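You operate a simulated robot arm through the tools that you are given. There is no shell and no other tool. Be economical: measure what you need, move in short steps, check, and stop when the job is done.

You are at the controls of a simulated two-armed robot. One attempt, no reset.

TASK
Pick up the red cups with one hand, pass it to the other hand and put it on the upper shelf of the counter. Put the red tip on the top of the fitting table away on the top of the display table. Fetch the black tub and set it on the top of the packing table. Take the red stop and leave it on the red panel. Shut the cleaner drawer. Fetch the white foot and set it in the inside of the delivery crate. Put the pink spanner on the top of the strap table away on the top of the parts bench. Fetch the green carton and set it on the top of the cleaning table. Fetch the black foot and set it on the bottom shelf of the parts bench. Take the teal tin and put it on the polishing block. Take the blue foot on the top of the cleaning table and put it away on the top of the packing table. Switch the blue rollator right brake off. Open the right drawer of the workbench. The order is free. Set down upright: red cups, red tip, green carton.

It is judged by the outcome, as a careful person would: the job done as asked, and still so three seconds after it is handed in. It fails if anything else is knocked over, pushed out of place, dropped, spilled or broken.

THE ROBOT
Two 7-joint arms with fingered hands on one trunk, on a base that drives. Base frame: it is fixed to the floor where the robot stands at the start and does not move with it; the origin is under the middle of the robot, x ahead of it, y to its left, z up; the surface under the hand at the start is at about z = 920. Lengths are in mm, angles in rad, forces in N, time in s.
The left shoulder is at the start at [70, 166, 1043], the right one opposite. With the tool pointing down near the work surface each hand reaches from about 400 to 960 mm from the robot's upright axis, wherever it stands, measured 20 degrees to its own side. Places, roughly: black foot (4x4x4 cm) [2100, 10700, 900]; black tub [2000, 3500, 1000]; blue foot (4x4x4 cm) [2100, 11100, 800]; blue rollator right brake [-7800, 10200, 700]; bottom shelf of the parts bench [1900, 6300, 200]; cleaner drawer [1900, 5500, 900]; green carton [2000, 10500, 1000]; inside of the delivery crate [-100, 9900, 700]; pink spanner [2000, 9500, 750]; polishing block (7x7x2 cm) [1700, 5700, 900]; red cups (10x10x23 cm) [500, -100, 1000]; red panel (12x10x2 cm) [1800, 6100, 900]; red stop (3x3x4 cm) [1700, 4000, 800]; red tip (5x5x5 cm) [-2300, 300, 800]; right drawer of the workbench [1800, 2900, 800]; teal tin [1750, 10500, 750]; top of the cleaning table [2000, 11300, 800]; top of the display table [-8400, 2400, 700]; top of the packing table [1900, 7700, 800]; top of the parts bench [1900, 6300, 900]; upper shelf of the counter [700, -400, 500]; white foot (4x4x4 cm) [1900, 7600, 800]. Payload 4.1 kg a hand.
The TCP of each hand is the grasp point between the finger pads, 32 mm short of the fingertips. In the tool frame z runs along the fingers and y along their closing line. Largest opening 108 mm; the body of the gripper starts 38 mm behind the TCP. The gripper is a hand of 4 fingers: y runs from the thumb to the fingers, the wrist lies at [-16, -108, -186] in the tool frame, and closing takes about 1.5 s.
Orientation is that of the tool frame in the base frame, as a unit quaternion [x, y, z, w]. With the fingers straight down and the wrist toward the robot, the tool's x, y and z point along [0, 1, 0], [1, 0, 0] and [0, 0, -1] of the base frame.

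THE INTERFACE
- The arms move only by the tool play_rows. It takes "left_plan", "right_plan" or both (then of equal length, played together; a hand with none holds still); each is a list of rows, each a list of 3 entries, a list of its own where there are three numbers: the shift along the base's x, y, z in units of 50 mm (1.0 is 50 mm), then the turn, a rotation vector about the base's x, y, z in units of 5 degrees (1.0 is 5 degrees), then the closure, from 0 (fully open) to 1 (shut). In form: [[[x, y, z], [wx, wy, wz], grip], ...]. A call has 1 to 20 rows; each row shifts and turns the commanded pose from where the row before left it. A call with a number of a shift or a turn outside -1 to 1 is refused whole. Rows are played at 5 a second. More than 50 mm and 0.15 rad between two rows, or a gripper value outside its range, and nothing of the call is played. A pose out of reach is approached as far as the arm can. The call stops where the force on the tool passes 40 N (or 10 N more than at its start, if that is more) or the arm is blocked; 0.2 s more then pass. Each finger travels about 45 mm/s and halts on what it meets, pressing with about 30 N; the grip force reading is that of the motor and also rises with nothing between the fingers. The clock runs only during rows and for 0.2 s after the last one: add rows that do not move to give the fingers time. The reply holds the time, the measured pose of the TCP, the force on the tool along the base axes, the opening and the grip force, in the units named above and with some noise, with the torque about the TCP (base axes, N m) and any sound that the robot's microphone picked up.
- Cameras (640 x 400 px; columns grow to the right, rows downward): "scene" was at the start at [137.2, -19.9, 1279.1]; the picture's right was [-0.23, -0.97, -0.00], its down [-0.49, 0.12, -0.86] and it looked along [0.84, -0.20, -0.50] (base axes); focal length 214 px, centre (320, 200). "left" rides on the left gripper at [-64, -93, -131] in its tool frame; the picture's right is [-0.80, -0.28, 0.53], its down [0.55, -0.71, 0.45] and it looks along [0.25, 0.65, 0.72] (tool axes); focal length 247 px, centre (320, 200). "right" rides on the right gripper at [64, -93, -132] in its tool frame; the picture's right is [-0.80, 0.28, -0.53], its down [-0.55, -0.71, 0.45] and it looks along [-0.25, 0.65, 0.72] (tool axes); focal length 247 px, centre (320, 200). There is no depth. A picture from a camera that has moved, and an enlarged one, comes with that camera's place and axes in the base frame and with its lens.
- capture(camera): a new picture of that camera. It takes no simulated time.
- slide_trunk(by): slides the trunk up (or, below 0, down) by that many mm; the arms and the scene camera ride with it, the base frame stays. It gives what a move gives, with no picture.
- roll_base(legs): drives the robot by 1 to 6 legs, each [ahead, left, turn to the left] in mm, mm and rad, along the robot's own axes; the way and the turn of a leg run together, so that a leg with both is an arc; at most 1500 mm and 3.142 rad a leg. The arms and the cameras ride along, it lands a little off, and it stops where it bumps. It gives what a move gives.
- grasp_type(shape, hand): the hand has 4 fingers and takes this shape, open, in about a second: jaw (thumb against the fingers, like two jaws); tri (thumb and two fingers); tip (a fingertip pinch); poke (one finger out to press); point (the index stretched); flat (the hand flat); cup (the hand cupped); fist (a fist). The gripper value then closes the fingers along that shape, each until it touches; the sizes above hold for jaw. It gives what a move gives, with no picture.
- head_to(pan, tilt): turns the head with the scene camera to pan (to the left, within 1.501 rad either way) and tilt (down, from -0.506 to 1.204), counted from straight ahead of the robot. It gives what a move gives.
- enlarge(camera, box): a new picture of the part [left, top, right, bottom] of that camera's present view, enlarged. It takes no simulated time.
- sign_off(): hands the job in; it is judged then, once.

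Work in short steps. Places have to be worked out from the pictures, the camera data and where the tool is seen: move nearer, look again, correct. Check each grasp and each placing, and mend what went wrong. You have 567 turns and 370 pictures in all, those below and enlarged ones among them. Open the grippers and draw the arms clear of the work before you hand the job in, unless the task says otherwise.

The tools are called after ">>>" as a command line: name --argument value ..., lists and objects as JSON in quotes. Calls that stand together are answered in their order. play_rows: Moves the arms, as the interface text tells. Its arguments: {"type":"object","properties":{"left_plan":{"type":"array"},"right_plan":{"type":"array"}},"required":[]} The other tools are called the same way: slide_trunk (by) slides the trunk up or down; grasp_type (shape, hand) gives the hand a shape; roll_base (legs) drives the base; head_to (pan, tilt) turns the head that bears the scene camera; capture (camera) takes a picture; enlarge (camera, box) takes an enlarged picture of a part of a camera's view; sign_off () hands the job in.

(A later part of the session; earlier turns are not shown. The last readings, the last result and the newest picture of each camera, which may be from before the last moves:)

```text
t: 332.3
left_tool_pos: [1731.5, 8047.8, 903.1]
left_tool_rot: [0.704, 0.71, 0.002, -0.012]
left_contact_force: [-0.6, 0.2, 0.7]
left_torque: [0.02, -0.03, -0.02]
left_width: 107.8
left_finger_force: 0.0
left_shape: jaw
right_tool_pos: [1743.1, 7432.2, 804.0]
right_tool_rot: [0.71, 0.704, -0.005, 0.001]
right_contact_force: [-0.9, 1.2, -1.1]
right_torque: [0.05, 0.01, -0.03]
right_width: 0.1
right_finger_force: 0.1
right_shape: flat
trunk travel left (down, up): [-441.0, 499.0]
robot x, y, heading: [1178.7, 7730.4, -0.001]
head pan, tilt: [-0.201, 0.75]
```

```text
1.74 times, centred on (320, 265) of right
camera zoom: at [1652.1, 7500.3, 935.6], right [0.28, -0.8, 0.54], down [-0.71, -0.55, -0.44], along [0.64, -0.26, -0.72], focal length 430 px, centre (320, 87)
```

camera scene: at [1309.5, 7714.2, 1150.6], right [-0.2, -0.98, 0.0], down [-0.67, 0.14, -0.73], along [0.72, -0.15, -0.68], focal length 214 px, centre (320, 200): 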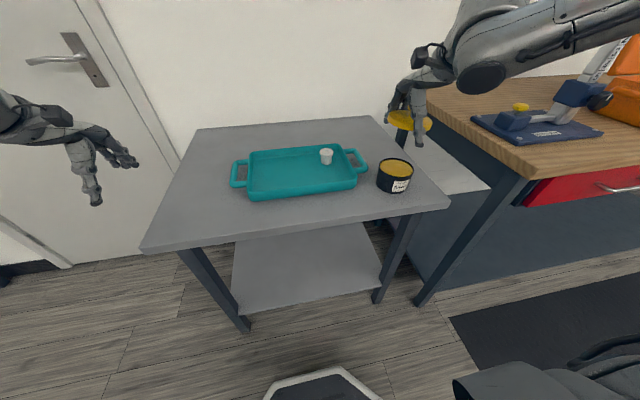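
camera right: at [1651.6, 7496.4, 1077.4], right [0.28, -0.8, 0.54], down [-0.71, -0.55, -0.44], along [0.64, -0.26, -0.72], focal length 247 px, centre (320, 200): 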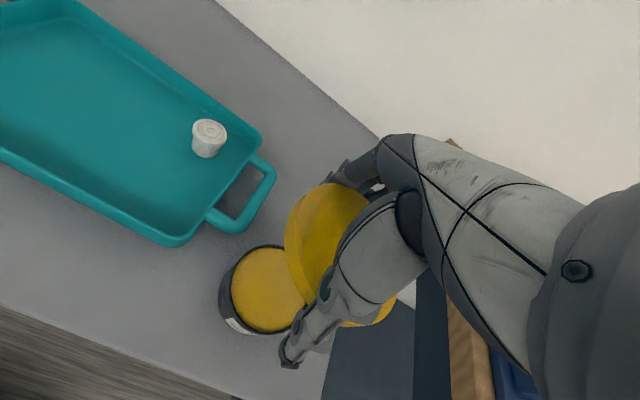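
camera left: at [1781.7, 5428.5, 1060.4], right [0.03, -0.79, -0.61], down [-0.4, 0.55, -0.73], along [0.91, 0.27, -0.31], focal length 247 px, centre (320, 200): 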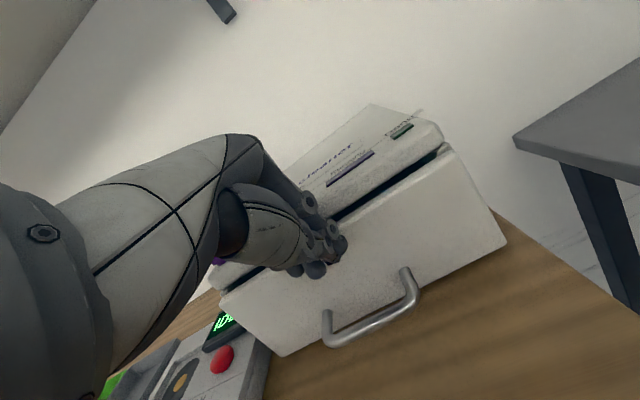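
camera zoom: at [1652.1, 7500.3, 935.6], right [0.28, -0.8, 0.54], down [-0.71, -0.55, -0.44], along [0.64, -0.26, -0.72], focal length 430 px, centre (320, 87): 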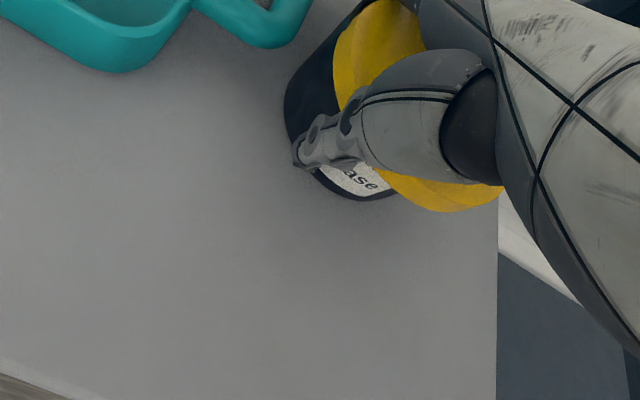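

The tub slid about 40 mm in; the lid sits askew on it and the hand is free. I raise the hand and inspect.

>>> play_rows --right_plan '[[[-0.1, 0, 0.2], [0, 0, 0], 0], [[-0.1, 0, 0.6], [0, 0, 0], 0], [[0, 0, 0.8], [0, 0, 0], 0], [[0, 0, 0.8], [0, 0, 0], 0], [[0, -0.5, 0.6], [0, 0, 0], 0]]'

>>> enlarge --camera "scene" --box '[320, 100, 460, 205]'

>>> capture --camera "right"

```text
t: 333.5
left_tool_pos: [1732.5, 8045.3, 905.3]
left_tool_rot: [0.704, 0.71, 0.005, -0.012]
left_contact_force: [0.2, -0.4, 0.0]
left_torque: [0.02, -0.02, -0.01]
left_width: 107.9
left_finger_force: 0.0
left_shape: jaw
right_tool_pos: [1732.8, 7407.3, 955.2]
right_tool_rot: [0.71, 0.705, -0.005, 0.002]
right_contact_force: [0.0, -0.6, -1.3]
right_torque: [0.04, -0.02, 0.01]
right_width: 0.0
right_finger_force: 0.2
right_shape: flat
trunk travel left (down, up): [-441.0, 499.0]
robot x, y, heading: [1179.7, 7730.5, -0.001]
head pan, tilt: [-0.201, 0.75]
```

```text
3.81 times, centred on (390, 152) of scene
camera zoom: at [1308.8, 7712.8, 1150.7], right [-0.2, -0.98, 0.0], down [-0.67, 0.14, -0.73], along [0.72, -0.14, -0.68], focal length 817 px, centre (53, 381)
```

zoom: 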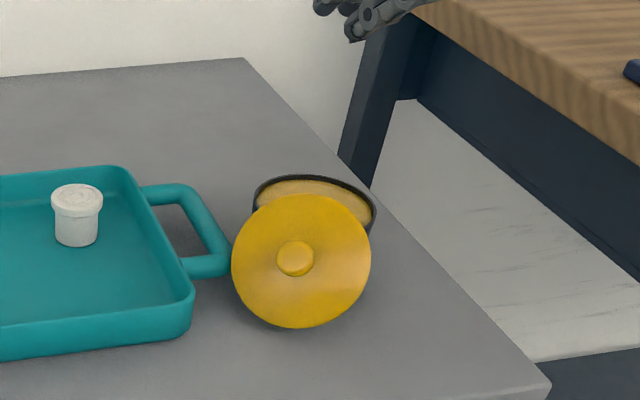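

```text
215 pictures are left
camera right: at [1641.7, 7473.5, 1085.9], right [0.28, -0.8, 0.54], down [-0.71, -0.55, -0.44], along [0.64, -0.26, -0.72], focal length 247 px, centre (320, 200)
```

right: 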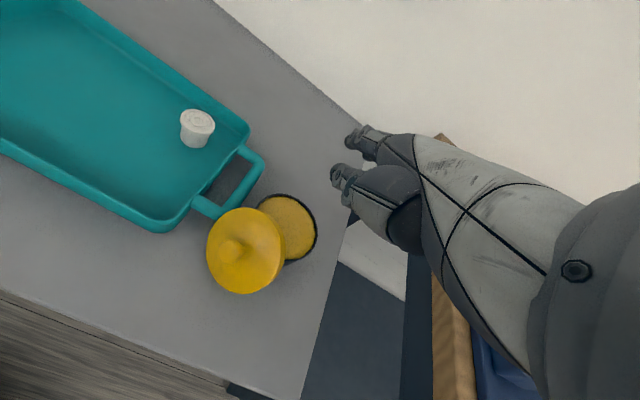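

The lid slipped off and leans against the tub (nothing fell). I will take it by its knob: knob ≈(1743, 7452, 825), its axis facing the robot. I set the jaw shape and tilt the right hand to that axis.

>>> grasp_type --hand "right" --shape "jaw"

>>> play_rows --right_plan '[[[-0.15, 0.1, 0], [0, -1, 0], 0], [[-0.15, 0.1, 0], [0, -1, 0], 0.1], [[-0.15, 0.1, 0], [0, -1, 0], 0.2], [[-0.15, 0.1, 0], [0, -1, 0], 0.3], [[-0.15, 0.1, 0], [0, -1, 0], 0.4], [[-0.15, 0.1, 0], [0, -1, 0], 0.5], [[-0.15, 0.1, 0], [0, -1, 0], 0.5], [[-0.15, 0.1, 0], [0, -1, 0], 0.5], [[-0.15, 0.1, 0], [0, -1, 0], 0.5], [[-0.15, 0.1, 0], [0, -1, 0], 0.5], [[-0.15, 0.1, 0], [0, -1, 0], 0.5], [[0, 0, 0], [0, 0, -1], 0.5], [[0, 0, 0], [0, 0, -1], 0.5], [[0, 0, 0], [0, 0, -1], 0.5], [[0, 0, 0], [0, 0, -1], 0.5], [[0, 0, 0], [0, 0, -1], 0.5], [[0, 0, 0], [0, 0, -1], 0.5], [[0, 0, 0], [0, 0, 0], 0.5]]'

>>> capture --camera "right"

>>> capture --camera "scene"

```text
t: 334.4
left_tool_pos: [1732.5, 8047.0, 902.6]
left_tool_rot: [0.704, 0.71, 0.002, -0.013]
left_contact_force: [0.0, -0.8, 0.6]
left_torque: [-0.01, 0.0, 0.04]
left_width: 107.6
left_finger_force: 0.1
left_shape: jaw
right_tool_pos: [1734.2, 7408.5, 954.7]
right_tool_rot: [0.71, 0.704, -0.004, 0.001]
right_contact_force: [0.2, 0.4, -0.2]
right_torque: [0.01, 0.0, -0.02]
right_width: 107.8
right_finger_force: 0.0
right_shape: jaw
trunk travel left (down, up): [-441.0, 499.0]
robot x, y, heading: [1178.3, 7725.9, -0.001]
head pan, tilt: [-0.201, 0.75]
```

```text
t: 338.2
left_tool_pos: [1730.3, 8048.4, 903.8]
left_tool_rot: [0.704, 0.71, 0.003, -0.013]
left_contact_force: [0.8, -1.1, 0.6]
left_torque: [0.03, -0.02, -0.03]
left_width: 107.6
left_finger_force: 0.0
left_shape: jaw
right_tool_pos: [1732.2, 7421.7, 957.2]
right_tool_rot: [0.772, 0.439, 0.227, 0.399]
right_contact_force: [0.0, 0.7, -0.3]
right_torque: [0.03, 0.0, 0.02]
right_width: 54.3
right_finger_force: 0.0
right_shape: jaw
right hand out of reach, approached as far as the arm can: row 5, 6, 7, 8, 9, 10, 11, 12, 13
trunk travel left (down, up): [-441.0, 499.0]
robot x, y, heading: [1181.9, 7732.0, -0.005]
head pan, tilt: [-0.201, 0.75]
```

```text
214 pictures are left
camera right: at [1625.9, 7560.2, 957.6], right [-0.64, -0.55, 0.54], down [-0.32, -0.45, -0.84], along [0.7, -0.71, 0.12], focal length 247 px, centre (320, 200)
```

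right: 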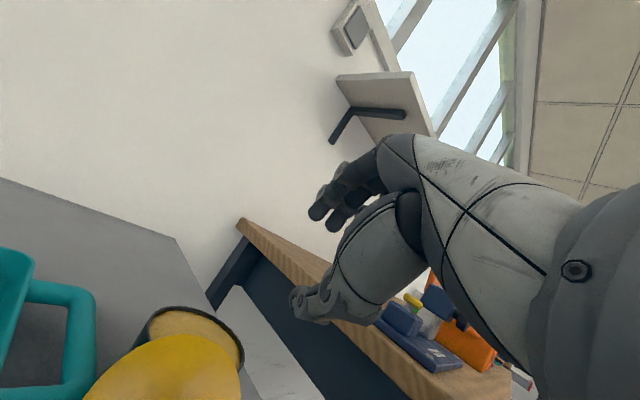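

```text
213 pictures are left
camera scene: at [1309.0, 7713.5, 1150.7], right [-0.2, -0.98, 0.0], down [-0.67, 0.14, -0.73], along [0.72, -0.14, -0.68], focal length 214 px, centre (320, 200)
```

scene: 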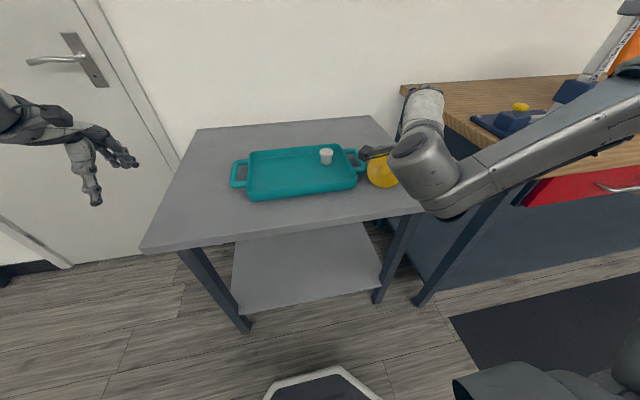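

The orientation matches the knob's axis. I back the base 110 mm to give the arm room, then go to the pre-grasp point in front of the knob.

>>> roll_base --legs '[[-110, 0, 0]]'

>>> play_rows --right_plan '[[[0.3, 0.4, -0.3], [0, 0, 0], 0.5], [[0.3, 0.4, -0.4], [0, 0, 0], 0.5], [[0.3, 0.3, -0.4], [0, 0, 0], 0.5], [[0.26, 0.26, -0.5], [0, 0, 0], 0.5], [[0, 0, 0], [0, 0, 0], 0.5]]'

>>> capture --camera "right"

>>> enlarge --camera "scene" --box '[320, 100, 480, 220]'

```text
t: 339.4
left_tool_pos: [1619.6, 8047.3, 904.9]
left_tool_rot: [0.705, 0.709, 0.004, -0.011]
left_contact_force: [0.0, 0.2, 1.4]
left_torque: [-0.01, -0.02, -0.01]
left_width: 107.8
left_finger_force: 0.1
left_shape: jaw
right_tool_pos: [1618.2, 7422.2, 958.6]
right_tool_rot: [0.772, 0.437, 0.228, 0.4]
right_contact_force: [-0.4, 0.8, 0.4]
right_torque: [0.01, 0.01, 0.01]
right_width: 54.3
right_finger_force: 0.0
right_shape: jaw
trunk travel left (down, up): [-441.0, 499.0]
robot x, y, heading: [1070.6, 7726.7, -0.002]
head pan, tilt: [-0.201, 0.75]
```

```text
t: 340.6
left_tool_pos: [1620.9, 8047.9, 903.7]
left_tool_rot: [0.704, 0.71, 0.002, -0.013]
left_contact_force: [-0.2, -0.5, 0.3]
left_torque: [0.03, 0.04, -0.01]
left_width: 107.8
left_finger_force: 0.0
left_shape: jaw
right_tool_pos: [1658.1, 7428.4, 916.4]
right_tool_rot: [0.772, 0.439, 0.228, 0.399]
right_contact_force: [0.6, -0.2, 0.6]
right_torque: [-0.03, 0.02, 0.0]
right_width: 54.3
right_finger_force: 0.0
right_shape: jaw
right hand out of reach, approached as far as the arm can: row 2, 3, 4
trunk travel left (down, up): [-441.0, 499.0]
robot x, y, heading: [1067.8, 7728.8, 0.001]
head pan, tilt: [-0.201, 0.75]
```

```text
212 pictures are left
camera right: at [1552.3, 7567.1, 917.0], right [-0.64, -0.55, 0.54], down [-0.32, -0.45, -0.84], along [0.7, -0.71, 0.11], focal length 247 px, centre (320, 200)
```

right: 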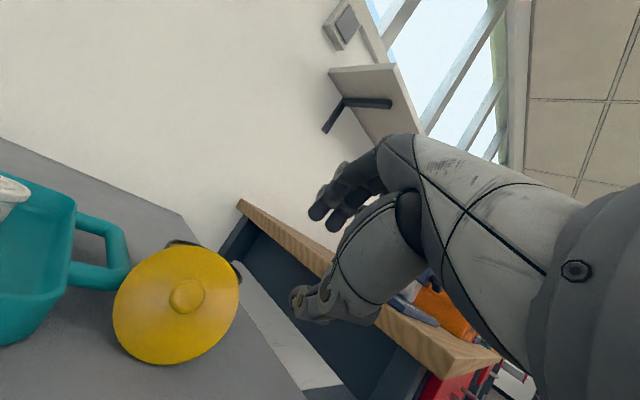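

```text
3.33 times, centred on (400, 160) of scene
camera zoom: at [1198.1, 7714.3, 1150.7], right [-0.2, -0.98, 0.0], down [-0.67, 0.14, -0.73], along [0.72, -0.15, -0.68], focal length 715 px, centre (53, 333)
```

zoom: 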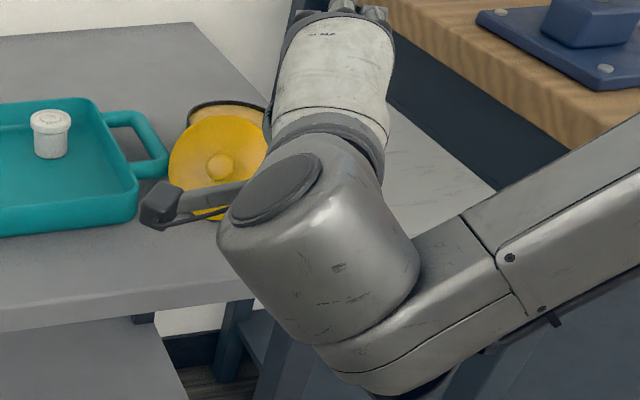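

I use the base and trunk for the remaining offset (forward 20, left 62, down 40).

>>> roll_base --legs '[[18, 60, 0]]'

>>> slide_trunk --by -40

>>> capture --camera "right"

>>> enlarge --camera "scene" --box '[320, 100, 480, 220]'

```text
t: 341.6
left_tool_pos: [1638.6, 8108.0, 902.2]
left_tool_rot: [0.704, 0.71, 0.002, -0.012]
left_contact_force: [0.1, 1.4, -0.7]
left_torque: [-0.03, 0.02, -0.01]
left_width: 107.8
left_finger_force: 0.0
left_shape: jaw
right_tool_pos: [1675.3, 7488.7, 916.3]
right_tool_rot: [0.771, 0.44, 0.228, 0.4]
right_contact_force: [0.9, 0.1, 0.0]
right_torque: [0.0, -0.01, -0.02]
right_width: 54.1
right_finger_force: 0.0
right_shape: jaw
trunk travel left (down, up): [-441.0, 499.0]
robot x, y, heading: [1087.2, 7785.2, -0.008]
head pan, tilt: [-0.201, 0.75]
```

```text
t: 342.4
left_tool_pos: [1638.4, 8106.3, 863.3]
left_tool_rot: [0.705, 0.71, 0.003, -0.012]
left_contact_force: [0.4, -0.5, 0.1]
left_torque: [-0.03, -0.01, 0.0]
left_width: 107.8
left_finger_force: 0.1
left_shape: jaw
right_tool_pos: [1676.3, 7487.4, 877.6]
right_tool_rot: [0.772, 0.439, 0.229, 0.399]
right_contact_force: [-0.1, 0.6, 0.1]
right_torque: [-0.03, 0.0, 0.03]
right_width: 54.4
right_finger_force: 0.0
right_shape: jaw
trunk travel left (down, up): [-401.0, 539.0]
robot x, y, heading: [1084.9, 7789.4, -0.006]
head pan, tilt: [-0.201, 0.75]
```

```text
210 pictures are left
camera right: at [1569.7, 7626.4, 877.1], right [-0.64, -0.55, 0.54], down [-0.32, -0.45, -0.84], along [0.7, -0.71, 0.11], focal length 247 px, centre (320, 200)
```

right: 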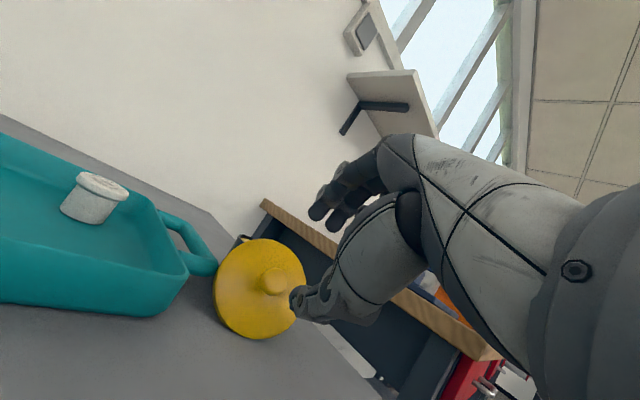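

```text
3.33 times, centred on (400, 160) of scene
camera zoom: at [1215.4, 7773.4, 1110.7], right [-0.2, -0.98, 0.0], down [-0.67, 0.14, -0.73], along [0.72, -0.15, -0.68], focal length 715 px, centre (53, 333)
```

zoom: 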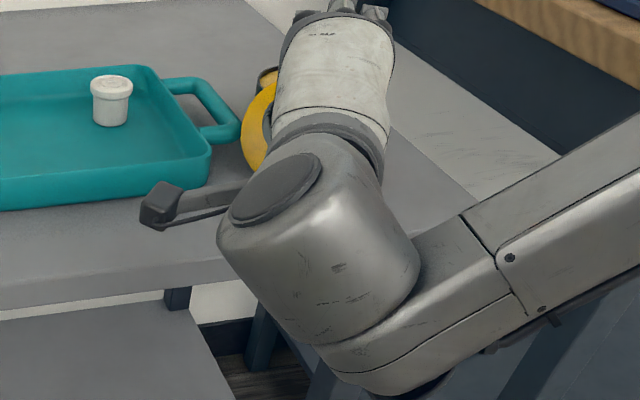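

Triangulated knob: (1742, 7445, 812), 101 mm along the hand's axis. I advance 80 mm along it.

>>> play_rows --right_plan '[[[0.2, -0.14, -0.26], [0, 0, 0], 0.5], [[0.28, -0.18, -0.28], [0, 0, 0], 0.5], [[0.28, -0.18, -0.27], [0, 0, 0], 0.5], [[0.28, -0.18, -0.27], [0, 0, 0], 0.5], [[0, 0, 0], [0, 0, 0], 0.5]]'

>>> capture --camera "right"

```text
t: 343.6
left_tool_pos: [1638.2, 8107.4, 862.5]
left_tool_rot: [0.705, 0.709, 0.002, -0.012]
left_contact_force: [-0.4, -0.3, 0.8]
left_torque: [0.01, -0.03, 0.02]
left_width: 107.7
left_finger_force: 0.1
left_shape: jaw
right_tool_pos: [1718.7, 7434.6, 838.7]
right_tool_rot: [0.772, 0.44, 0.228, 0.399]
right_contact_force: [0.1, 0.9, -1.1]
right_torque: [-0.01, -0.01, 0.0]
right_width: 54.2
right_finger_force: 0.0
right_shape: jaw
right hand out of reach, approached as far as the arm can: row 1, 2, 3, 4
trunk travel left (down, up): [-401.0, 539.0]
robot x, y, heading: [1085.0, 7791.8, -0.001]
head pan, tilt: [-0.201, 0.75]
```

```text
208 pictures are left
camera right: at [1612.0, 7574.3, 839.0], right [-0.64, -0.55, 0.54], down [-0.32, -0.45, -0.84], along [0.7, -0.7, 0.11], focal length 247 px, centre (320, 200)
```

right: 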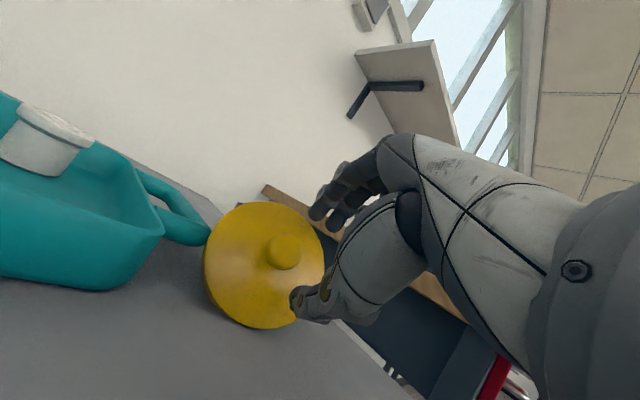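

The hand ended slightly right of the line. I correct with the base (ahead 11, left 20) and trunk (−18).

>>> roll_base --legs '[[3, 21, 0]]'

>>> slide_trunk --by -17

>>> capture --camera "right"

```text
t: 344.4
left_tool_pos: [1642.3, 8128.8, 863.1]
left_tool_rot: [0.705, 0.709, 0.002, -0.013]
left_contact_force: [0.3, 0.6, -0.6]
left_torque: [-0.02, 0.02, -0.03]
left_width: 107.7
left_finger_force: 0.1
left_shape: jaw
right_tool_pos: [1720.5, 7457.1, 838.1]
right_tool_rot: [0.772, 0.439, 0.227, 0.399]
right_contact_force: [0.9, -0.3, -0.5]
right_torque: [-0.02, 0.03, -0.01]
right_width: 54.3
right_finger_force: 0.0
right_shape: jaw
trunk travel left (down, up): [-401.0, 539.0]
robot x, y, heading: [1088.6, 7808.0, 0.0]
head pan, tilt: [-0.201, 0.75]
```

```text
t: 345.1
left_tool_pos: [1640.4, 8127.1, 846.9]
left_tool_rot: [0.705, 0.709, 0.003, -0.012]
left_contact_force: [0.2, -1.2, -0.8]
left_torque: [0.0, -0.04, -0.01]
left_width: 107.5
left_finger_force: 0.0
left_shape: jaw
right_tool_pos: [1719.9, 7456.9, 821.2]
right_tool_rot: [0.772, 0.439, 0.229, 0.399]
right_contact_force: [0.3, -0.3, 0.4]
right_torque: [0.0, -0.02, 0.0]
right_width: 54.0
right_finger_force: 0.1
right_shape: jaw
trunk travel left (down, up): [-384.0, 556.0]
robot x, y, heading: [1091.4, 7807.5, -0.002]
head pan, tilt: [-0.201, 0.75]
```

```text
207 pictures are left
camera right: at [1614.6, 7594.9, 822.2], right [-0.64, -0.55, 0.54], down [-0.32, -0.45, -0.84], along [0.7, -0.7, 0.11], focal length 247 px, centre (320, 200)
```

right: 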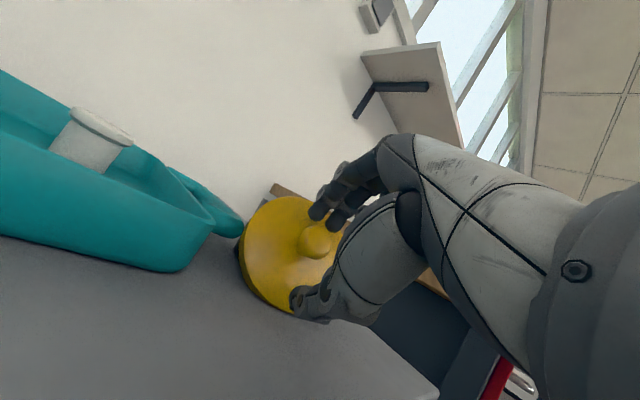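

The knob is between thumb and fingers. I close on it.

>>> play_rows --right_plan '[[[0, 0, 0], [0, 0, 0], 0.65], [[0, 0, 0], [0, 0, 0], 0.8], [[0, 0, 0], [0, 0, 0], 1], [[0, 0, 0], [0, 0, 0], 1], [[0, 0, 0], [0, 0, 0], 1], [[0, 0, 0], [0, 0, 0], 1]]'

>>> capture --camera "right"

```text
t: 346.4
left_tool_pos: [1641.8, 8126.4, 845.9]
left_tool_rot: [0.704, 0.71, 0.002, -0.012]
left_contact_force: [0.1, 0.2, 0.5]
left_torque: [0.02, -0.02, -0.02]
left_width: 107.4
left_finger_force: 0.0
left_shape: jaw
right_tool_pos: [1720.6, 7457.1, 821.3]
right_tool_rot: [0.773, 0.439, 0.227, 0.398]
right_contact_force: [-0.3, -0.1, 0.0]
right_torque: [0.01, 0.0, -0.01]
right_width: 16.1
right_finger_force: 30.0
right_shape: jaw
trunk travel left (down, up): [-384.0, 556.0]
robot x, y, heading: [1086.8, 7807.7, -0.002]
head pan, tilt: [-0.201, 0.75]
```

```text
206 pictures are left
camera right: at [1615.0, 7595.2, 822.0], right [-0.64, -0.55, 0.54], down [-0.32, -0.45, -0.84], along [0.7, -0.7, 0.11], focal length 247 px, centre (320, 200)
```

right: 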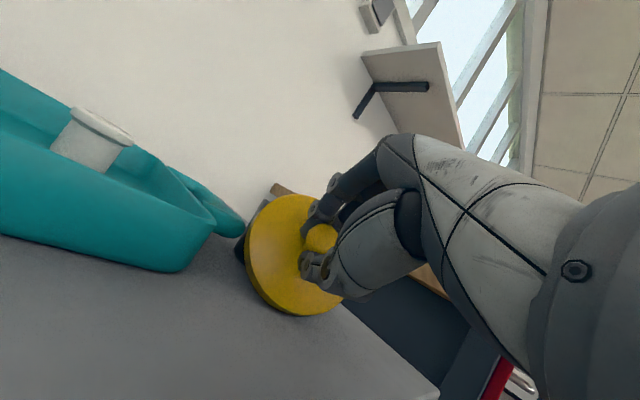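

The knob is gripped. I lift with the trunk and check.

>>> slide_trunk --by 130

>>> play_rows --right_plan '[[[0, 0, 0], [0, 0, 1], 1], [[0, 0, 0], [0, 0, 1], 1], [[0, 0, 0], [0, 0, 1], 1], [[0, 0, 0], [0, 0, 1], 1], [[0, 0, 0], [0, 0, 1], 1], [[0, 0, 0], [0, 0, 1], 1], [[0, 0, 0], [0, 1, 0], 1], [[0, 0, 0], [0, 1, 0], 1], [[0, 0, 0], [0, 1, 0], 1], [[0, 0, 0], [0, 1, 0], 1], [[0, 0, 0], [0, 1, 0], 1], [[0, 0, 0], [0, 1, 0], 1], [[0, 0, 0], [0, 1, 0], 1], [[0, 0, 0], [0, 1, 0], 1], [[0, 0, 0], [0, 1, 0], 1], [[0, 0, 0], [0, 1, 0], 1], [[0, 0, 0], [0, 1, 0], 1]]'

>>> capture --camera "scene"

>>> capture --camera "right"

```text
t: 348.0
left_tool_pos: [1642.5, 8128.0, 976.5]
left_tool_rot: [0.704, 0.71, 0.004, -0.011]
left_contact_force: [0.1, 0.7, 0.1]
left_torque: [0.0, 0.03, 0.01]
left_width: 107.8
left_finger_force: 0.1
left_shape: jaw
right_tool_pos: [1720.1, 7455.2, 951.0]
right_tool_rot: [0.772, 0.44, 0.228, 0.398]
right_contact_force: [-0.2, 0.6, -1.2]
right_torque: [-0.02, 0.04, -0.01]
right_width: 16.0
right_finger_force: 29.6
right_shape: jaw
trunk travel left (down, up): [-514.0, 426.0]
robot x, y, heading: [1089.6, 7809.3, -0.002]
head pan, tilt: [-0.201, 0.75]
```

```text
t: 351.6
left_tool_pos: [1641.0, 8127.5, 976.5]
left_tool_rot: [0.705, 0.709, 0.002, -0.012]
left_contact_force: [-0.5, 0.9, -0.7]
left_torque: [-0.01, -0.03, 0.0]
left_width: 107.7
left_finger_force: 0.0
left_shape: jaw
right_tool_pos: [1721.0, 7456.9, 950.9]
right_tool_rot: [0.709, 0.705, -0.006, 0.001]
right_contact_force: [0.1, -0.2, -0.3]
right_torque: [-0.02, 0.03, -0.04]
right_width: 15.7
right_finger_force: 29.8
right_shape: jaw
trunk travel left (down, up): [-514.0, 426.0]
robot x, y, heading: [1091.0, 7812.5, -0.008]
head pan, tilt: [-0.201, 0.75]
```

```text
205 pictures are left
camera scene: at [1219.2, 7794.5, 1223.6], right [-0.2, -0.98, 0.0], down [-0.67, 0.14, -0.73], along [0.72, -0.15, -0.68], focal length 214 px, centre (320, 200)
```

scene: 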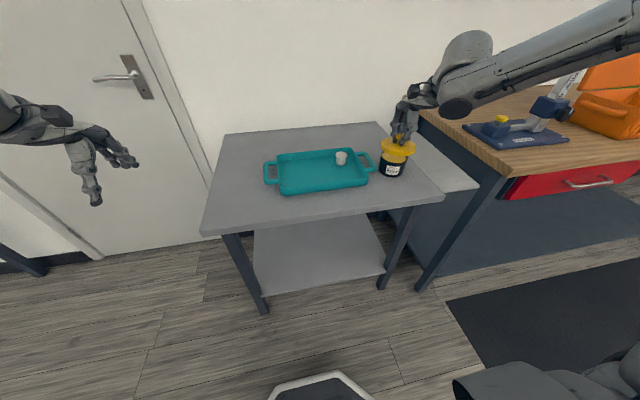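

```text
204 pictures are left
camera right: at [1629.5, 7524.5, 1082.7], right [0.28, -0.79, 0.54], down [-0.71, -0.55, -0.44], along [0.64, -0.26, -0.72], focal length 247 px, centre (320, 200)
```

right: 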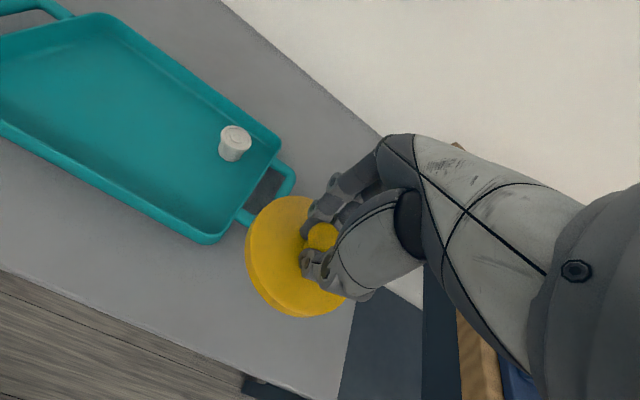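

The lid is held level by its knob. I shift the hand aside a little to see the tub exactly.

>>> play_rows --right_plan '[[[0, -0.8, 0.3], [0, 0, 0], 1], [[0, -0.8, 0.3], [0, 0, 0], 1], [[0, 0, 0], [0, 0, 0], 1]]'

>>> capture --camera "right"

>>> enlarge --camera "scene" --box '[340, 110, 460, 200]'

```text
t: 352.4
left_tool_pos: [1641.4, 8128.0, 975.8]
left_tool_rot: [0.705, 0.71, 0.002, -0.012]
left_contact_force: [0.2, -0.1, 0.4]
left_torque: [0.01, -0.01, 0.0]
left_width: 108.0
left_finger_force: 0.0
left_shape: jaw
right_tool_pos: [1722.2, 7375.9, 979.5]
right_tool_rot: [0.709, 0.705, -0.005, 0.001]
right_contact_force: [0.0, -0.1, 0.1]
right_torque: [-0.02, 0.01, 0.0]
right_width: 15.7
right_finger_force: 30.0
right_shape: jaw
trunk travel left (down, up): [-514.0, 426.0]
robot x, y, heading: [1088.3, 7810.2, -0.001]
head pan, tilt: [-0.201, 0.75]
```

```text
203 pictures are left
camera right: at [1631.4, 7443.4, 1111.3], right [0.28, -0.8, 0.54], down [-0.71, -0.55, -0.44], along [0.64, -0.26, -0.72], focal length 247 px, centre (320, 200)
```

right: 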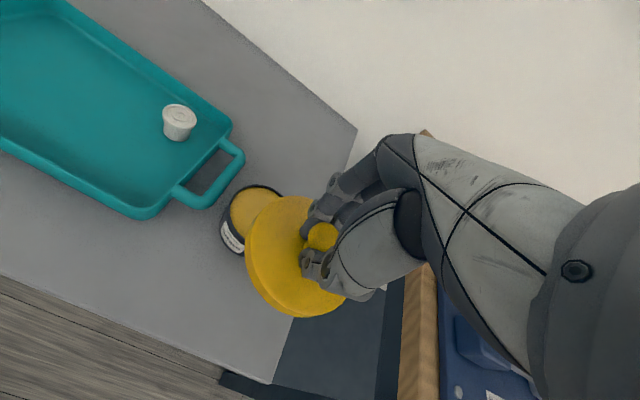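

```text
4.44 times, centred on (400, 155) of scene
camera zoom: at [1218.8, 7794.9, 1223.7], right [-0.2, -0.98, 0.0], down [-0.67, 0.14, -0.73], along [0.72, -0.15, -0.68], focal length 953 px, centre (-36, 400)
```

zoom: 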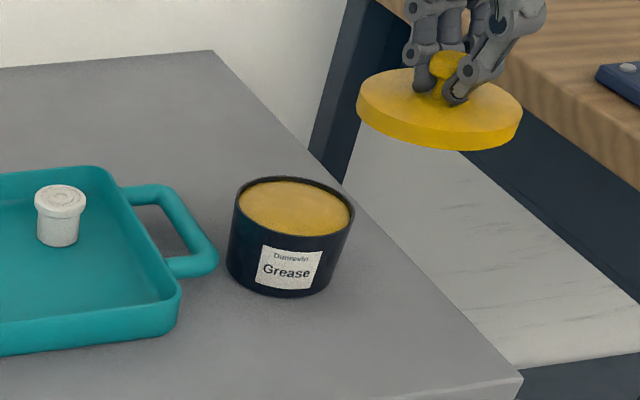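

Tub centre ≈ (1805, 7411), rim ≈ z 826. I bring the lid over it and lower partway to check the alignment.

>>> play_rows --right_plan '[[[0.8, 0.32, 0], [0, 0, 0], 1], [[0.8, 0.32, -0.2], [0, 0, 0], 1], [[0, 0, -0.6], [0, 0, 0], 1], [[0, 0, -0.6], [0, 0, 0], 1], [[0, 0, 0], [0, 0, 0], 1]]'

>>> enlarge --camera "scene" --box '[340, 110, 460, 200]'

>>> capture --camera "right"

```text
t: 353.6
left_tool_pos: [1640.9, 8127.0, 977.1]
left_tool_rot: [0.704, 0.71, 0.003, -0.012]
left_contact_force: [0.2, -0.2, 0.1]
left_torque: [0.01, -0.02, -0.02]
left_width: 107.7
left_finger_force: 0.1
left_shape: jaw
right_tool_pos: [1800.8, 7409.4, 910.5]
right_tool_rot: [0.71, 0.704, -0.005, 0.002]
right_contact_force: [-0.2, 0.0, 0.0]
right_torque: [-0.01, -0.01, 0.01]
right_width: 15.8
right_finger_force: 30.3
right_shape: jaw
trunk travel left (down, up): [-514.0, 426.0]
robot x, y, heading: [1090.8, 7808.0, -0.004]
head pan, tilt: [-0.201, 0.75]
```

```text
4.44 times, centred on (400, 155) of scene
camera zoom: at [1218.1, 7794.2, 1223.8], right [-0.2, -0.98, 0.0], down [-0.67, 0.14, -0.73], along [0.72, -0.15, -0.68], focal length 953 px, centre (-36, 400)
```

zoom: 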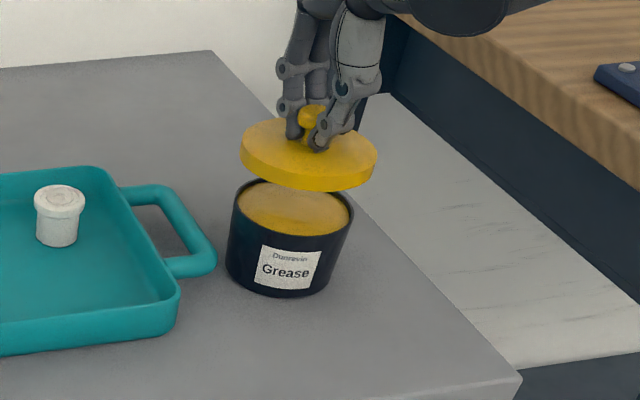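

```text
200 pictures are left
camera right: at [1708.4, 7477.1, 1041.4], right [0.28, -0.8, 0.54], down [-0.71, -0.55, -0.44], along [0.64, -0.26, -0.72], focal length 247 px, centre (320, 200)
```

right: 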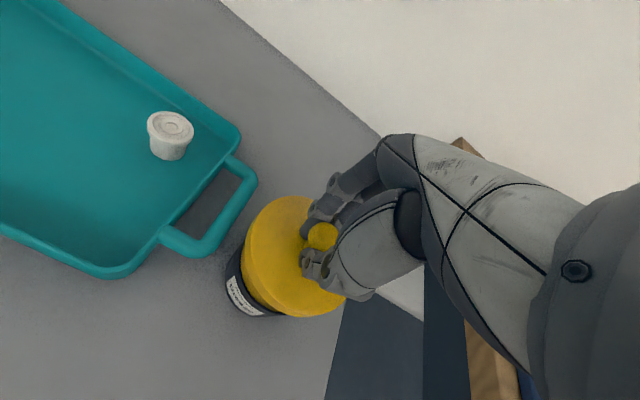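

Alignment looks within about 3 mm. I lower the lid onto the tub.

>>> play_rows --right_plan '[[[0.02, 0.02, -0.4], [0, 0, 0], 1], [[0, 0, -0.2], [0, 0, 0], 1], [[0, 0, -0.1], [0, 0, 0], 1], [[0, 0, -0.06], [0, 0, 0], 1], [[0, 0, 0], [0, 0, 0], 1]]'

>>> enlarge --camera "scene" --box '[340, 110, 460, 200]'

```text
t: 354.8
left_tool_pos: [1641.1, 8127.1, 976.1]
left_tool_rot: [0.705, 0.709, 0.002, -0.013]
left_contact_force: [1.3, 0.1, 0.1]
left_torque: [0.01, 0.02, 0.04]
left_width: 107.6
left_finger_force: 0.1
left_shape: jaw
right_tool_pos: [1801.6, 7409.4, 872.3]
right_tool_rot: [0.71, 0.704, -0.005, 0.001]
right_contact_force: [-0.4, -0.1, 0.3]
right_torque: [-0.01, -0.02, -0.02]
right_width: 15.6
right_finger_force: 30.1
right_shape: jaw
trunk travel left (down, up): [-514.0, 426.0]
robot x, y, heading: [1091.2, 7810.1, -0.0]
head pan, tilt: [-0.201, 0.75]
```

```text
4.44 times, centred on (400, 155) of scene
camera zoom: at [1218.8, 7794.3, 1223.7], right [-0.2, -0.98, 0.0], down [-0.67, 0.14, -0.73], along [0.72, -0.15, -0.68], focal length 953 px, centre (-36, 400)
```

zoom: 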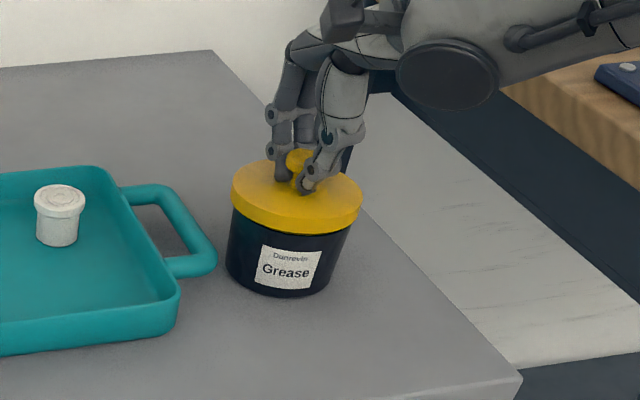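

Very well aligned. I continue down until it seats.

>>> play_rows --right_plan '[[[0, 0, -0.06], [0, 0, 0], 1], [[0, 0, -0.06], [0, 0, 0], 1], [[0, 0, -0.06], [0, 0, 0], 1], [[0, 0, -0.06], [0, 0, 0], 1], [[0, 0, -0.06], [0, 0, 0], 1], [[0, 0, -0.06], [0, 0, 0], 1]]'

>>> enlarge --camera "scene" --box '[340, 110, 460, 200]'

```text
t: 356.2
left_tool_pos: [1640.0, 8128.9, 978.3]
left_tool_rot: [0.705, 0.709, 0.002, -0.012]
left_contact_force: [-0.2, 0.6, -0.6]
left_torque: [0.01, 0.0, 0.02]
left_width: 107.7
left_finger_force: 0.0
left_shape: jaw
right_tool_pos: [1800.4, 7410.2, 858.8]
right_tool_rot: [0.71, 0.704, -0.004, 0.004]
right_contact_force: [4.6, -2.2, 16.1]
right_torque: [-0.01, -0.74, -0.08]
right_width: 16.4
right_finger_force: 30.3
right_shape: jaw
trunk travel left (down, up): [-514.0, 426.0]
robot x, y, heading: [1090.5, 7811.4, 0.0]
head pan, tilt: [-0.201, 0.75]
```

```text
4.44 times, centred on (400, 155) of scene
camera zoom: at [1217.1, 7795.1, 1224.2], right [-0.2, -0.98, 0.0], down [-0.67, 0.14, -0.73], along [0.72, -0.15, -0.68], focal length 953 px, centre (-36, 400)
```

zoom: 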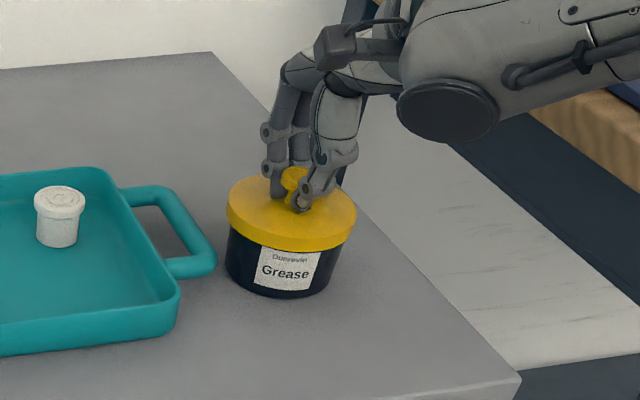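

Contact is on the far rim only, so the lid is a few mm too near. I lift 3 mm, shift 4 mm forward, and press again.

>>> play_rows --right_plan '[[[0, 0, 0.08], [0, 0, 0], 1], [[0.08, 0, 0.02], [0, 0, 0], 1], [[0, 0, -0.08], [0, 0, 0], 1], [[0, 0, -0.06], [0, 0, 0], 1], [[0, 0, -0.06], [0, 0, 0], 1], [[0, 0, -0.06], [0, 0, 0], 1], [[0, 0, -0.06], [0, 0, 0], 1]]'

>>> enlarge --camera "scene" --box '[340, 110, 460, 200]'

```text
t: 357.6
left_tool_pos: [1640.6, 8128.3, 977.1]
left_tool_rot: [0.705, 0.71, 0.003, -0.011]
left_contact_force: [0.8, 0.0, -0.3]
left_torque: [0.02, -0.02, -0.02]
left_width: 107.6
left_finger_force: 0.1
left_shape: jaw
right_tool_pos: [1801.9, 7409.2, 859.5]
right_tool_rot: [0.709, 0.705, 0.002, 0.007]
right_contact_force: [-3.6, 1.8, 15.7]
right_torque: [0.11, -0.23, 0.05]
right_width: 16.4
right_finger_force: 29.5
right_shape: jaw
right hand out of reach, approached as far as the arm can: row 3, 5
trunk travel left (down, up): [-514.0, 426.0]
robot x, y, heading: [1084.8, 7808.1, -0.001]
head pan, tilt: [-0.201, 0.75]
stopped in row 6 (right hand): the force on the tool passed its limit at 42 N (the readings are from after the stop); the commanded pose is now the measured one
```

```text
4.44 times, centred on (400, 155) of scene
camera zoom: at [1216.9, 7794.8, 1223.8], right [-0.2, -0.98, 0.0], down [-0.67, 0.14, -0.73], along [0.72, -0.15, -0.68], focal length 953 px, centre (-36, 400)
```

zoom: 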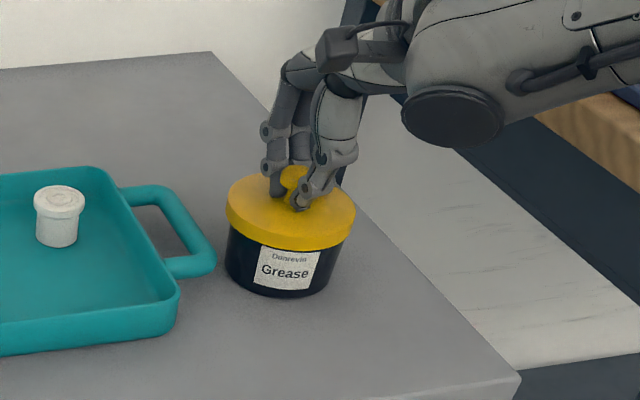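

The lid sits flush. I release the knob gently and rise.

>>> play_rows --right_plan '[[[0, 0, 0.02], [0, 0, 0], 0.9], [[0, 0, 0], [0, 0, 0], 0.7], [[0, 0, 0], [0, 0, 0], 0.5], [[0, 0, 0], [0, 0, 0], 0.5], [[0, 0, 0], [0, 0, 0], 0.5], [[0, 0, 0.3], [0, 0, 0], 0.5], [[0, 0, 0.6], [0, 0, 0], 0.5], [[0, 0, 0.8], [0, 0, 0], 0.5], [[0, 0, 0.8], [0, 0, 0], 0.5]]'

>>> enlarge --camera "scene" --box '[340, 110, 460, 200]'

>>> capture --camera "right"

```text
t: 359.6
left_tool_pos: [1640.4, 8127.8, 977.7]
left_tool_rot: [0.705, 0.71, 0.003, -0.011]
left_contact_force: [-0.4, 0.3, -1.0]
left_torque: [-0.01, -0.01, -0.02]
left_width: 107.8
left_finger_force: 0.1
left_shape: jaw
right_tool_pos: [1800.4, 7409.9, 982.4]
right_tool_rot: [0.71, 0.704, -0.001, 0.004]
right_contact_force: [-0.7, 0.2, -0.7]
right_torque: [-0.02, -0.01, -0.02]
right_width: 53.6
right_finger_force: 0.1
right_shape: jaw
trunk travel left (down, up): [-514.0, 426.0]
robot x, y, heading: [1085.4, 7807.8, 0.001]
head pan, tilt: [-0.201, 0.75]
heard: snap
```

```text
4.44 times, centred on (400, 155) of scene
camera zoom: at [1218.0, 7794.9, 1223.7], right [-0.2, -0.98, 0.0], down [-0.67, 0.14, -0.73], along [0.72, -0.15, -0.68], focal length 953 px, centre (-36, 400)
```

zoom: 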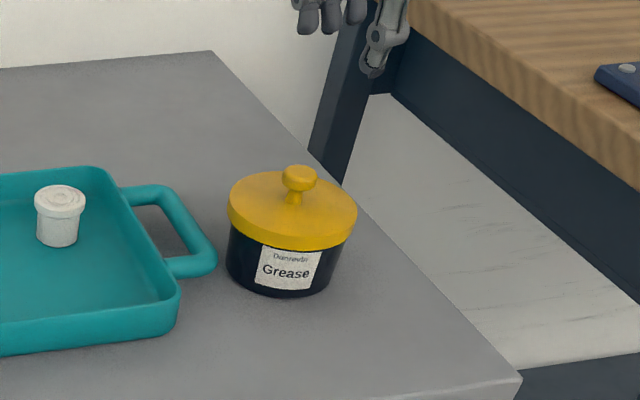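

```text
195 pictures are left
camera right: at [1707.2, 7476.7, 1112.0], right [0.28, -0.8, 0.54], down [-0.71, -0.55, -0.45], along [0.65, -0.26, -0.71], focal length 247 px, centre (320, 200)
```

right: 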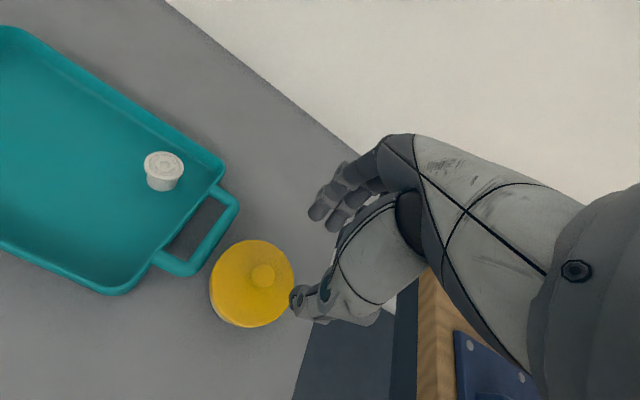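

A second snap: the lid has clicked back on, and the tub stands on the packing table. Next the white foot in the tray at about (1882, 7576, 795): I drive closer and position the right hand above it.

>>> roll_base --legs '[[85, 0, 0]]'

>>> play_rows --right_plan '[[[0, 0.8, 0], [0, 0, 0], 0.5], [[0, 0.8, 0], [0, 0, 0], 0.5], [[0, 0.8, 0], [0, 0, 0], 0.5], [[0, 0.8, 0], [0, 0, 0], 0.5], [[0, 0, -0.6], [0, 0, 0], 0.5], [[0, 0, 0], [0, 0, 0], 0.5]]'

>>> capture --camera "right"

```text
t: 360.7
left_tool_pos: [1726.2, 8127.5, 976.0]
left_tool_rot: [0.704, 0.71, 0.002, -0.012]
left_contact_force: [0.8, 0.1, 0.7]
left_torque: [-0.01, -0.01, 0.01]
left_width: 107.6
left_finger_force: 0.1
left_shape: jaw
right_tool_pos: [1885.7, 7410.7, 980.9]
right_tool_rot: [0.709, 0.706, -0.002, 0.004]
right_contact_force: [-0.2, -0.4, -0.7]
right_torque: [0.02, 0.08, -0.03]
right_width: 53.7
right_finger_force: 0.1
right_shape: jaw
trunk travel left (down, up): [-514.0, 426.0]
robot x, y, heading: [1169.8, 7809.3, -0.004]
head pan, tilt: [-0.201, 0.75]
```

```text
t: 362.1
left_tool_pos: [1724.1, 8127.8, 977.1]
left_tool_rot: [0.704, 0.71, 0.003, -0.012]
left_contact_force: [0.5, 0.1, 0.1]
left_torque: [-0.02, -0.02, -0.03]
left_width: 107.8
left_finger_force: 0.0
left_shape: jaw
right_tool_pos: [1856.8, 7551.7, 957.4]
right_tool_rot: [0.709, 0.705, 0.0, 0.004]
right_contact_force: [-0.2, 0.1, -0.3]
right_torque: [0.0, 0.0, -0.03]
right_width: 53.9
right_finger_force: 0.0
right_shape: jaw
right hand out of reach, approached as far as the arm can: row 3, 4, 5
trunk travel left (down, up): [-514.0, 426.0]
robot x, y, heading: [1169.6, 7811.4, -0.003]
head pan, tilt: [-0.201, 0.75]
```

```text
194 pictures are left
camera right: at [1762.7, 7618.1, 1086.1], right [0.28, -0.8, 0.54], down [-0.71, -0.55, -0.45], along [0.65, -0.26, -0.71], focal length 247 px, centre (320, 200)
```

right: 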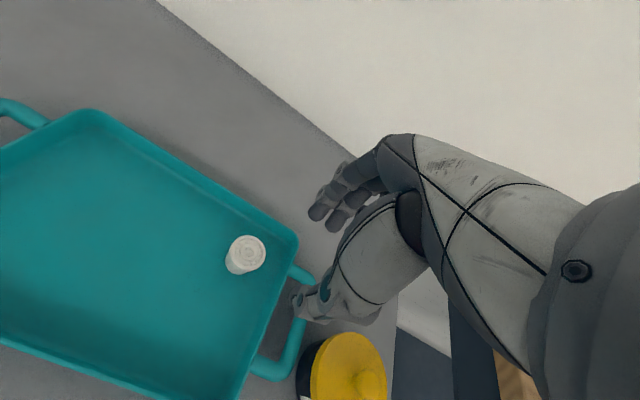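

Foot confirmed at (1884, 7576). I shift the base by the remaining offset and descend.

>>> roll_base --legs '[[27, 24, 0]]'

>>> slide_trunk --by -90

>>> capture --camera "right"

```text
t: 363.0
left_tool_pos: [1752.6, 8151.5, 975.1]
left_tool_rot: [0.704, 0.71, 0.002, -0.013]
left_contact_force: [-0.2, 0.4, -0.5]
left_torque: [-0.01, 0.03, -0.02]
left_width: 107.7
left_finger_force: 0.0
left_shape: jaw
right_tool_pos: [1884.4, 7574.5, 954.7]
right_tool_rot: [0.709, 0.705, -0.001, 0.005]
right_contact_force: [0.7, -0.3, -0.6]
right_torque: [-0.01, 0.0, -0.02]
right_width: 53.8
right_finger_force: 0.1
right_shape: jaw
trunk travel left (down, up): [-514.0, 426.0]
robot x, y, heading: [1200.0, 7833.1, 0.001]
head pan, tilt: [-0.201, 0.75]
```

```text
t: 364.2
left_tool_pos: [1751.6, 8151.1, 887.6]
left_tool_rot: [0.704, 0.711, 0.003, -0.012]
left_contact_force: [0.0, -0.4, 0.5]
left_torque: [-0.04, 0.0, 0.01]
left_width: 107.7
left_finger_force: 0.1
left_shape: jaw
right_tool_pos: [1882.9, 7574.4, 865.5]
right_tool_rot: [0.708, 0.706, 0.0, 0.005]
right_contact_force: [-1.2, 0.7, -0.1]
right_torque: [-0.01, 0.0, 0.02]
right_width: 53.6
right_finger_force: 0.0
right_shape: jaw
trunk travel left (down, up): [-424.0, 516.0]
robot x, y, heading: [1198.9, 7835.1, -0.001]
head pan, tilt: [-0.201, 0.75]
```

```text
193 pictures are left
camera right: at [1790.0, 7640.9, 996.0], right [0.28, -0.8, 0.54], down [-0.71, -0.55, -0.45], along [0.65, -0.26, -0.71], focal length 247 px, centre (320, 200)
```

right: 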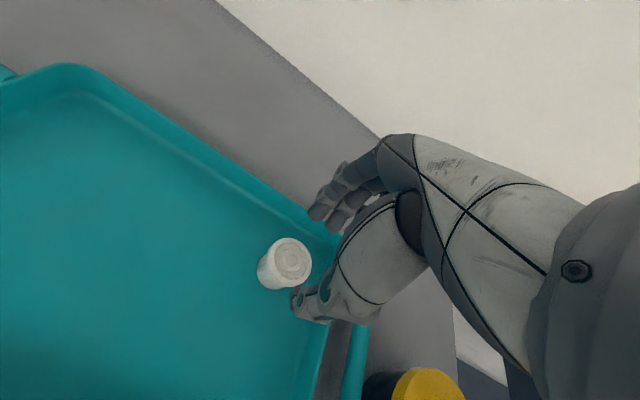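

Well aligned. I descend the last 45 mm and close.

>>> play_rows --right_plan '[[[0, 0.06, -0.4], [0, 0, 0], 0.5], [[0, 0, -0.3], [0, 0, 0], 0.5], [[0, 0, -0.2], [0, 0, 0], 0.5], [[0, 0, 0], [0, 0, 0], 0.5]]'

>>> capture --camera "right"

```text
t: 365.2
left_tool_pos: [1750.6, 8151.4, 885.6]
left_tool_rot: [0.704, 0.71, 0.002, -0.013]
left_contact_force: [0.6, -0.8, -0.7]
left_torque: [0.03, 0.0, 0.02]
left_width: 107.7
left_finger_force: 0.1
left_shape: jaw
right_tool_pos: [1874.5, 7571.3, 823.7]
right_tool_rot: [0.709, 0.706, 0.001, 0.004]
right_contact_force: [0.8, -0.1, 0.7]
right_torque: [0.01, 0.0, -0.02]
right_width: 54.0
right_finger_force: 0.0
right_shape: jaw
right hand out of reach, approached as far as the arm can: row 1, 3
trunk travel left (down, up): [-424.0, 516.0]
robot x, y, heading: [1198.6, 7831.9, 0.0]
head pan, tilt: [-0.201, 0.75]
```

```text
192 pictures are left
camera right: at [1781.3, 7637.6, 953.8], right [0.28, -0.8, 0.54], down [-0.71, -0.55, -0.45], along [0.65, -0.26, -0.71], focal length 247 px, centre (320, 200)
```

right: 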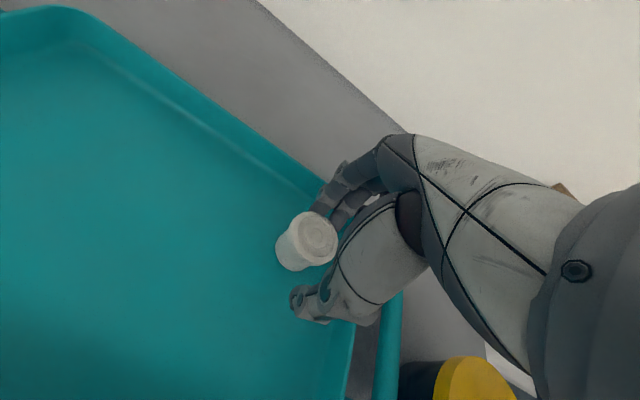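

The arm fell 8 mm short; I nudge the base forward and close.

>>> roll_base --legs '[[9, 4, 0]]'

>>> play_rows --right_plan '[[[0, 0, -0.1], [0, 0, 0], 0.6], [[0, 0, 0], [0, 0, 0], 0.75], [[0, 0, 0], [0, 0, 0], 1], [[0, 0, 0], [0, 0, 0], 1], [[0, 0, 0], [0, 0, 0], 1], [[0, 0, 0.6], [0, 0, 0], 1], [[0, 0, 0.8], [0, 0, 0], 1]]'

>>> capture --camera "right"

```text
t: 366.0
left_tool_pos: [1761.2, 8155.6, 887.4]
left_tool_rot: [0.704, 0.71, 0.003, -0.012]
left_contact_force: [-0.2, 0.6, 0.9]
left_torque: [0.02, 0.0, 0.06]
left_width: 107.7
left_finger_force: 0.1
left_shape: jaw
right_tool_pos: [1884.4, 7574.0, 823.7]
right_tool_rot: [0.709, 0.706, 0.001, 0.004]
right_contact_force: [-0.1, 0.0, 0.0]
right_torque: [0.0, 0.02, 0.01]
right_width: 53.9
right_finger_force: 0.1
right_shape: jaw
trunk travel left (down, up): [-424.0, 516.0]
robot x, y, heading: [1208.2, 7839.6, 0.005]
head pan, tilt: [-0.201, 0.75]
```

```text
t: 367.6
left_tool_pos: [1759.5, 8155.5, 886.0]
left_tool_rot: [0.705, 0.709, 0.003, -0.011]
left_contact_force: [-0.4, -1.1, -0.5]
left_torque: [0.02, 0.0, 0.01]
left_width: 107.9
left_finger_force: 0.1
left_shape: jaw
right_tool_pos: [1884.0, 7575.9, 890.4]
right_tool_rot: [0.708, 0.706, 0.0, 0.005]
right_contact_force: [-0.3, -0.3, -0.9]
right_torque: [0.0, 0.02, -0.03]
right_width: 29.3
right_finger_force: 29.9
right_shape: jaw
trunk travel left (down, up): [-424.0, 516.0]
robot x, y, heading: [1211.2, 7835.7, -0.004]
head pan, tilt: [-0.201, 0.75]
```

```text
191 pictures are left
camera right: at [1790.4, 7642.3, 1018.8], right [0.28, -0.8, 0.54], down [-0.7, -0.55, -0.45], along [0.65, -0.26, -0.71], focal length 247 px, centre (320, 200)
```

right: 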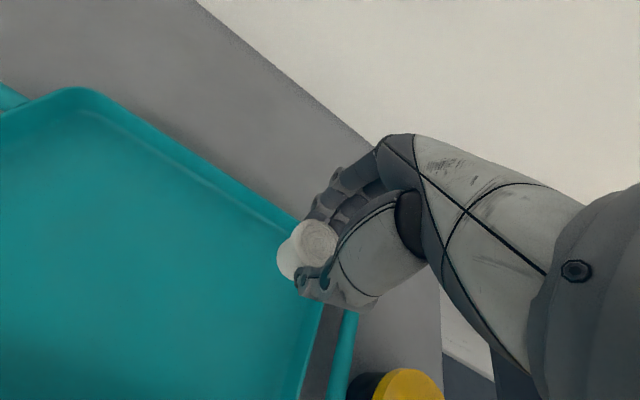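

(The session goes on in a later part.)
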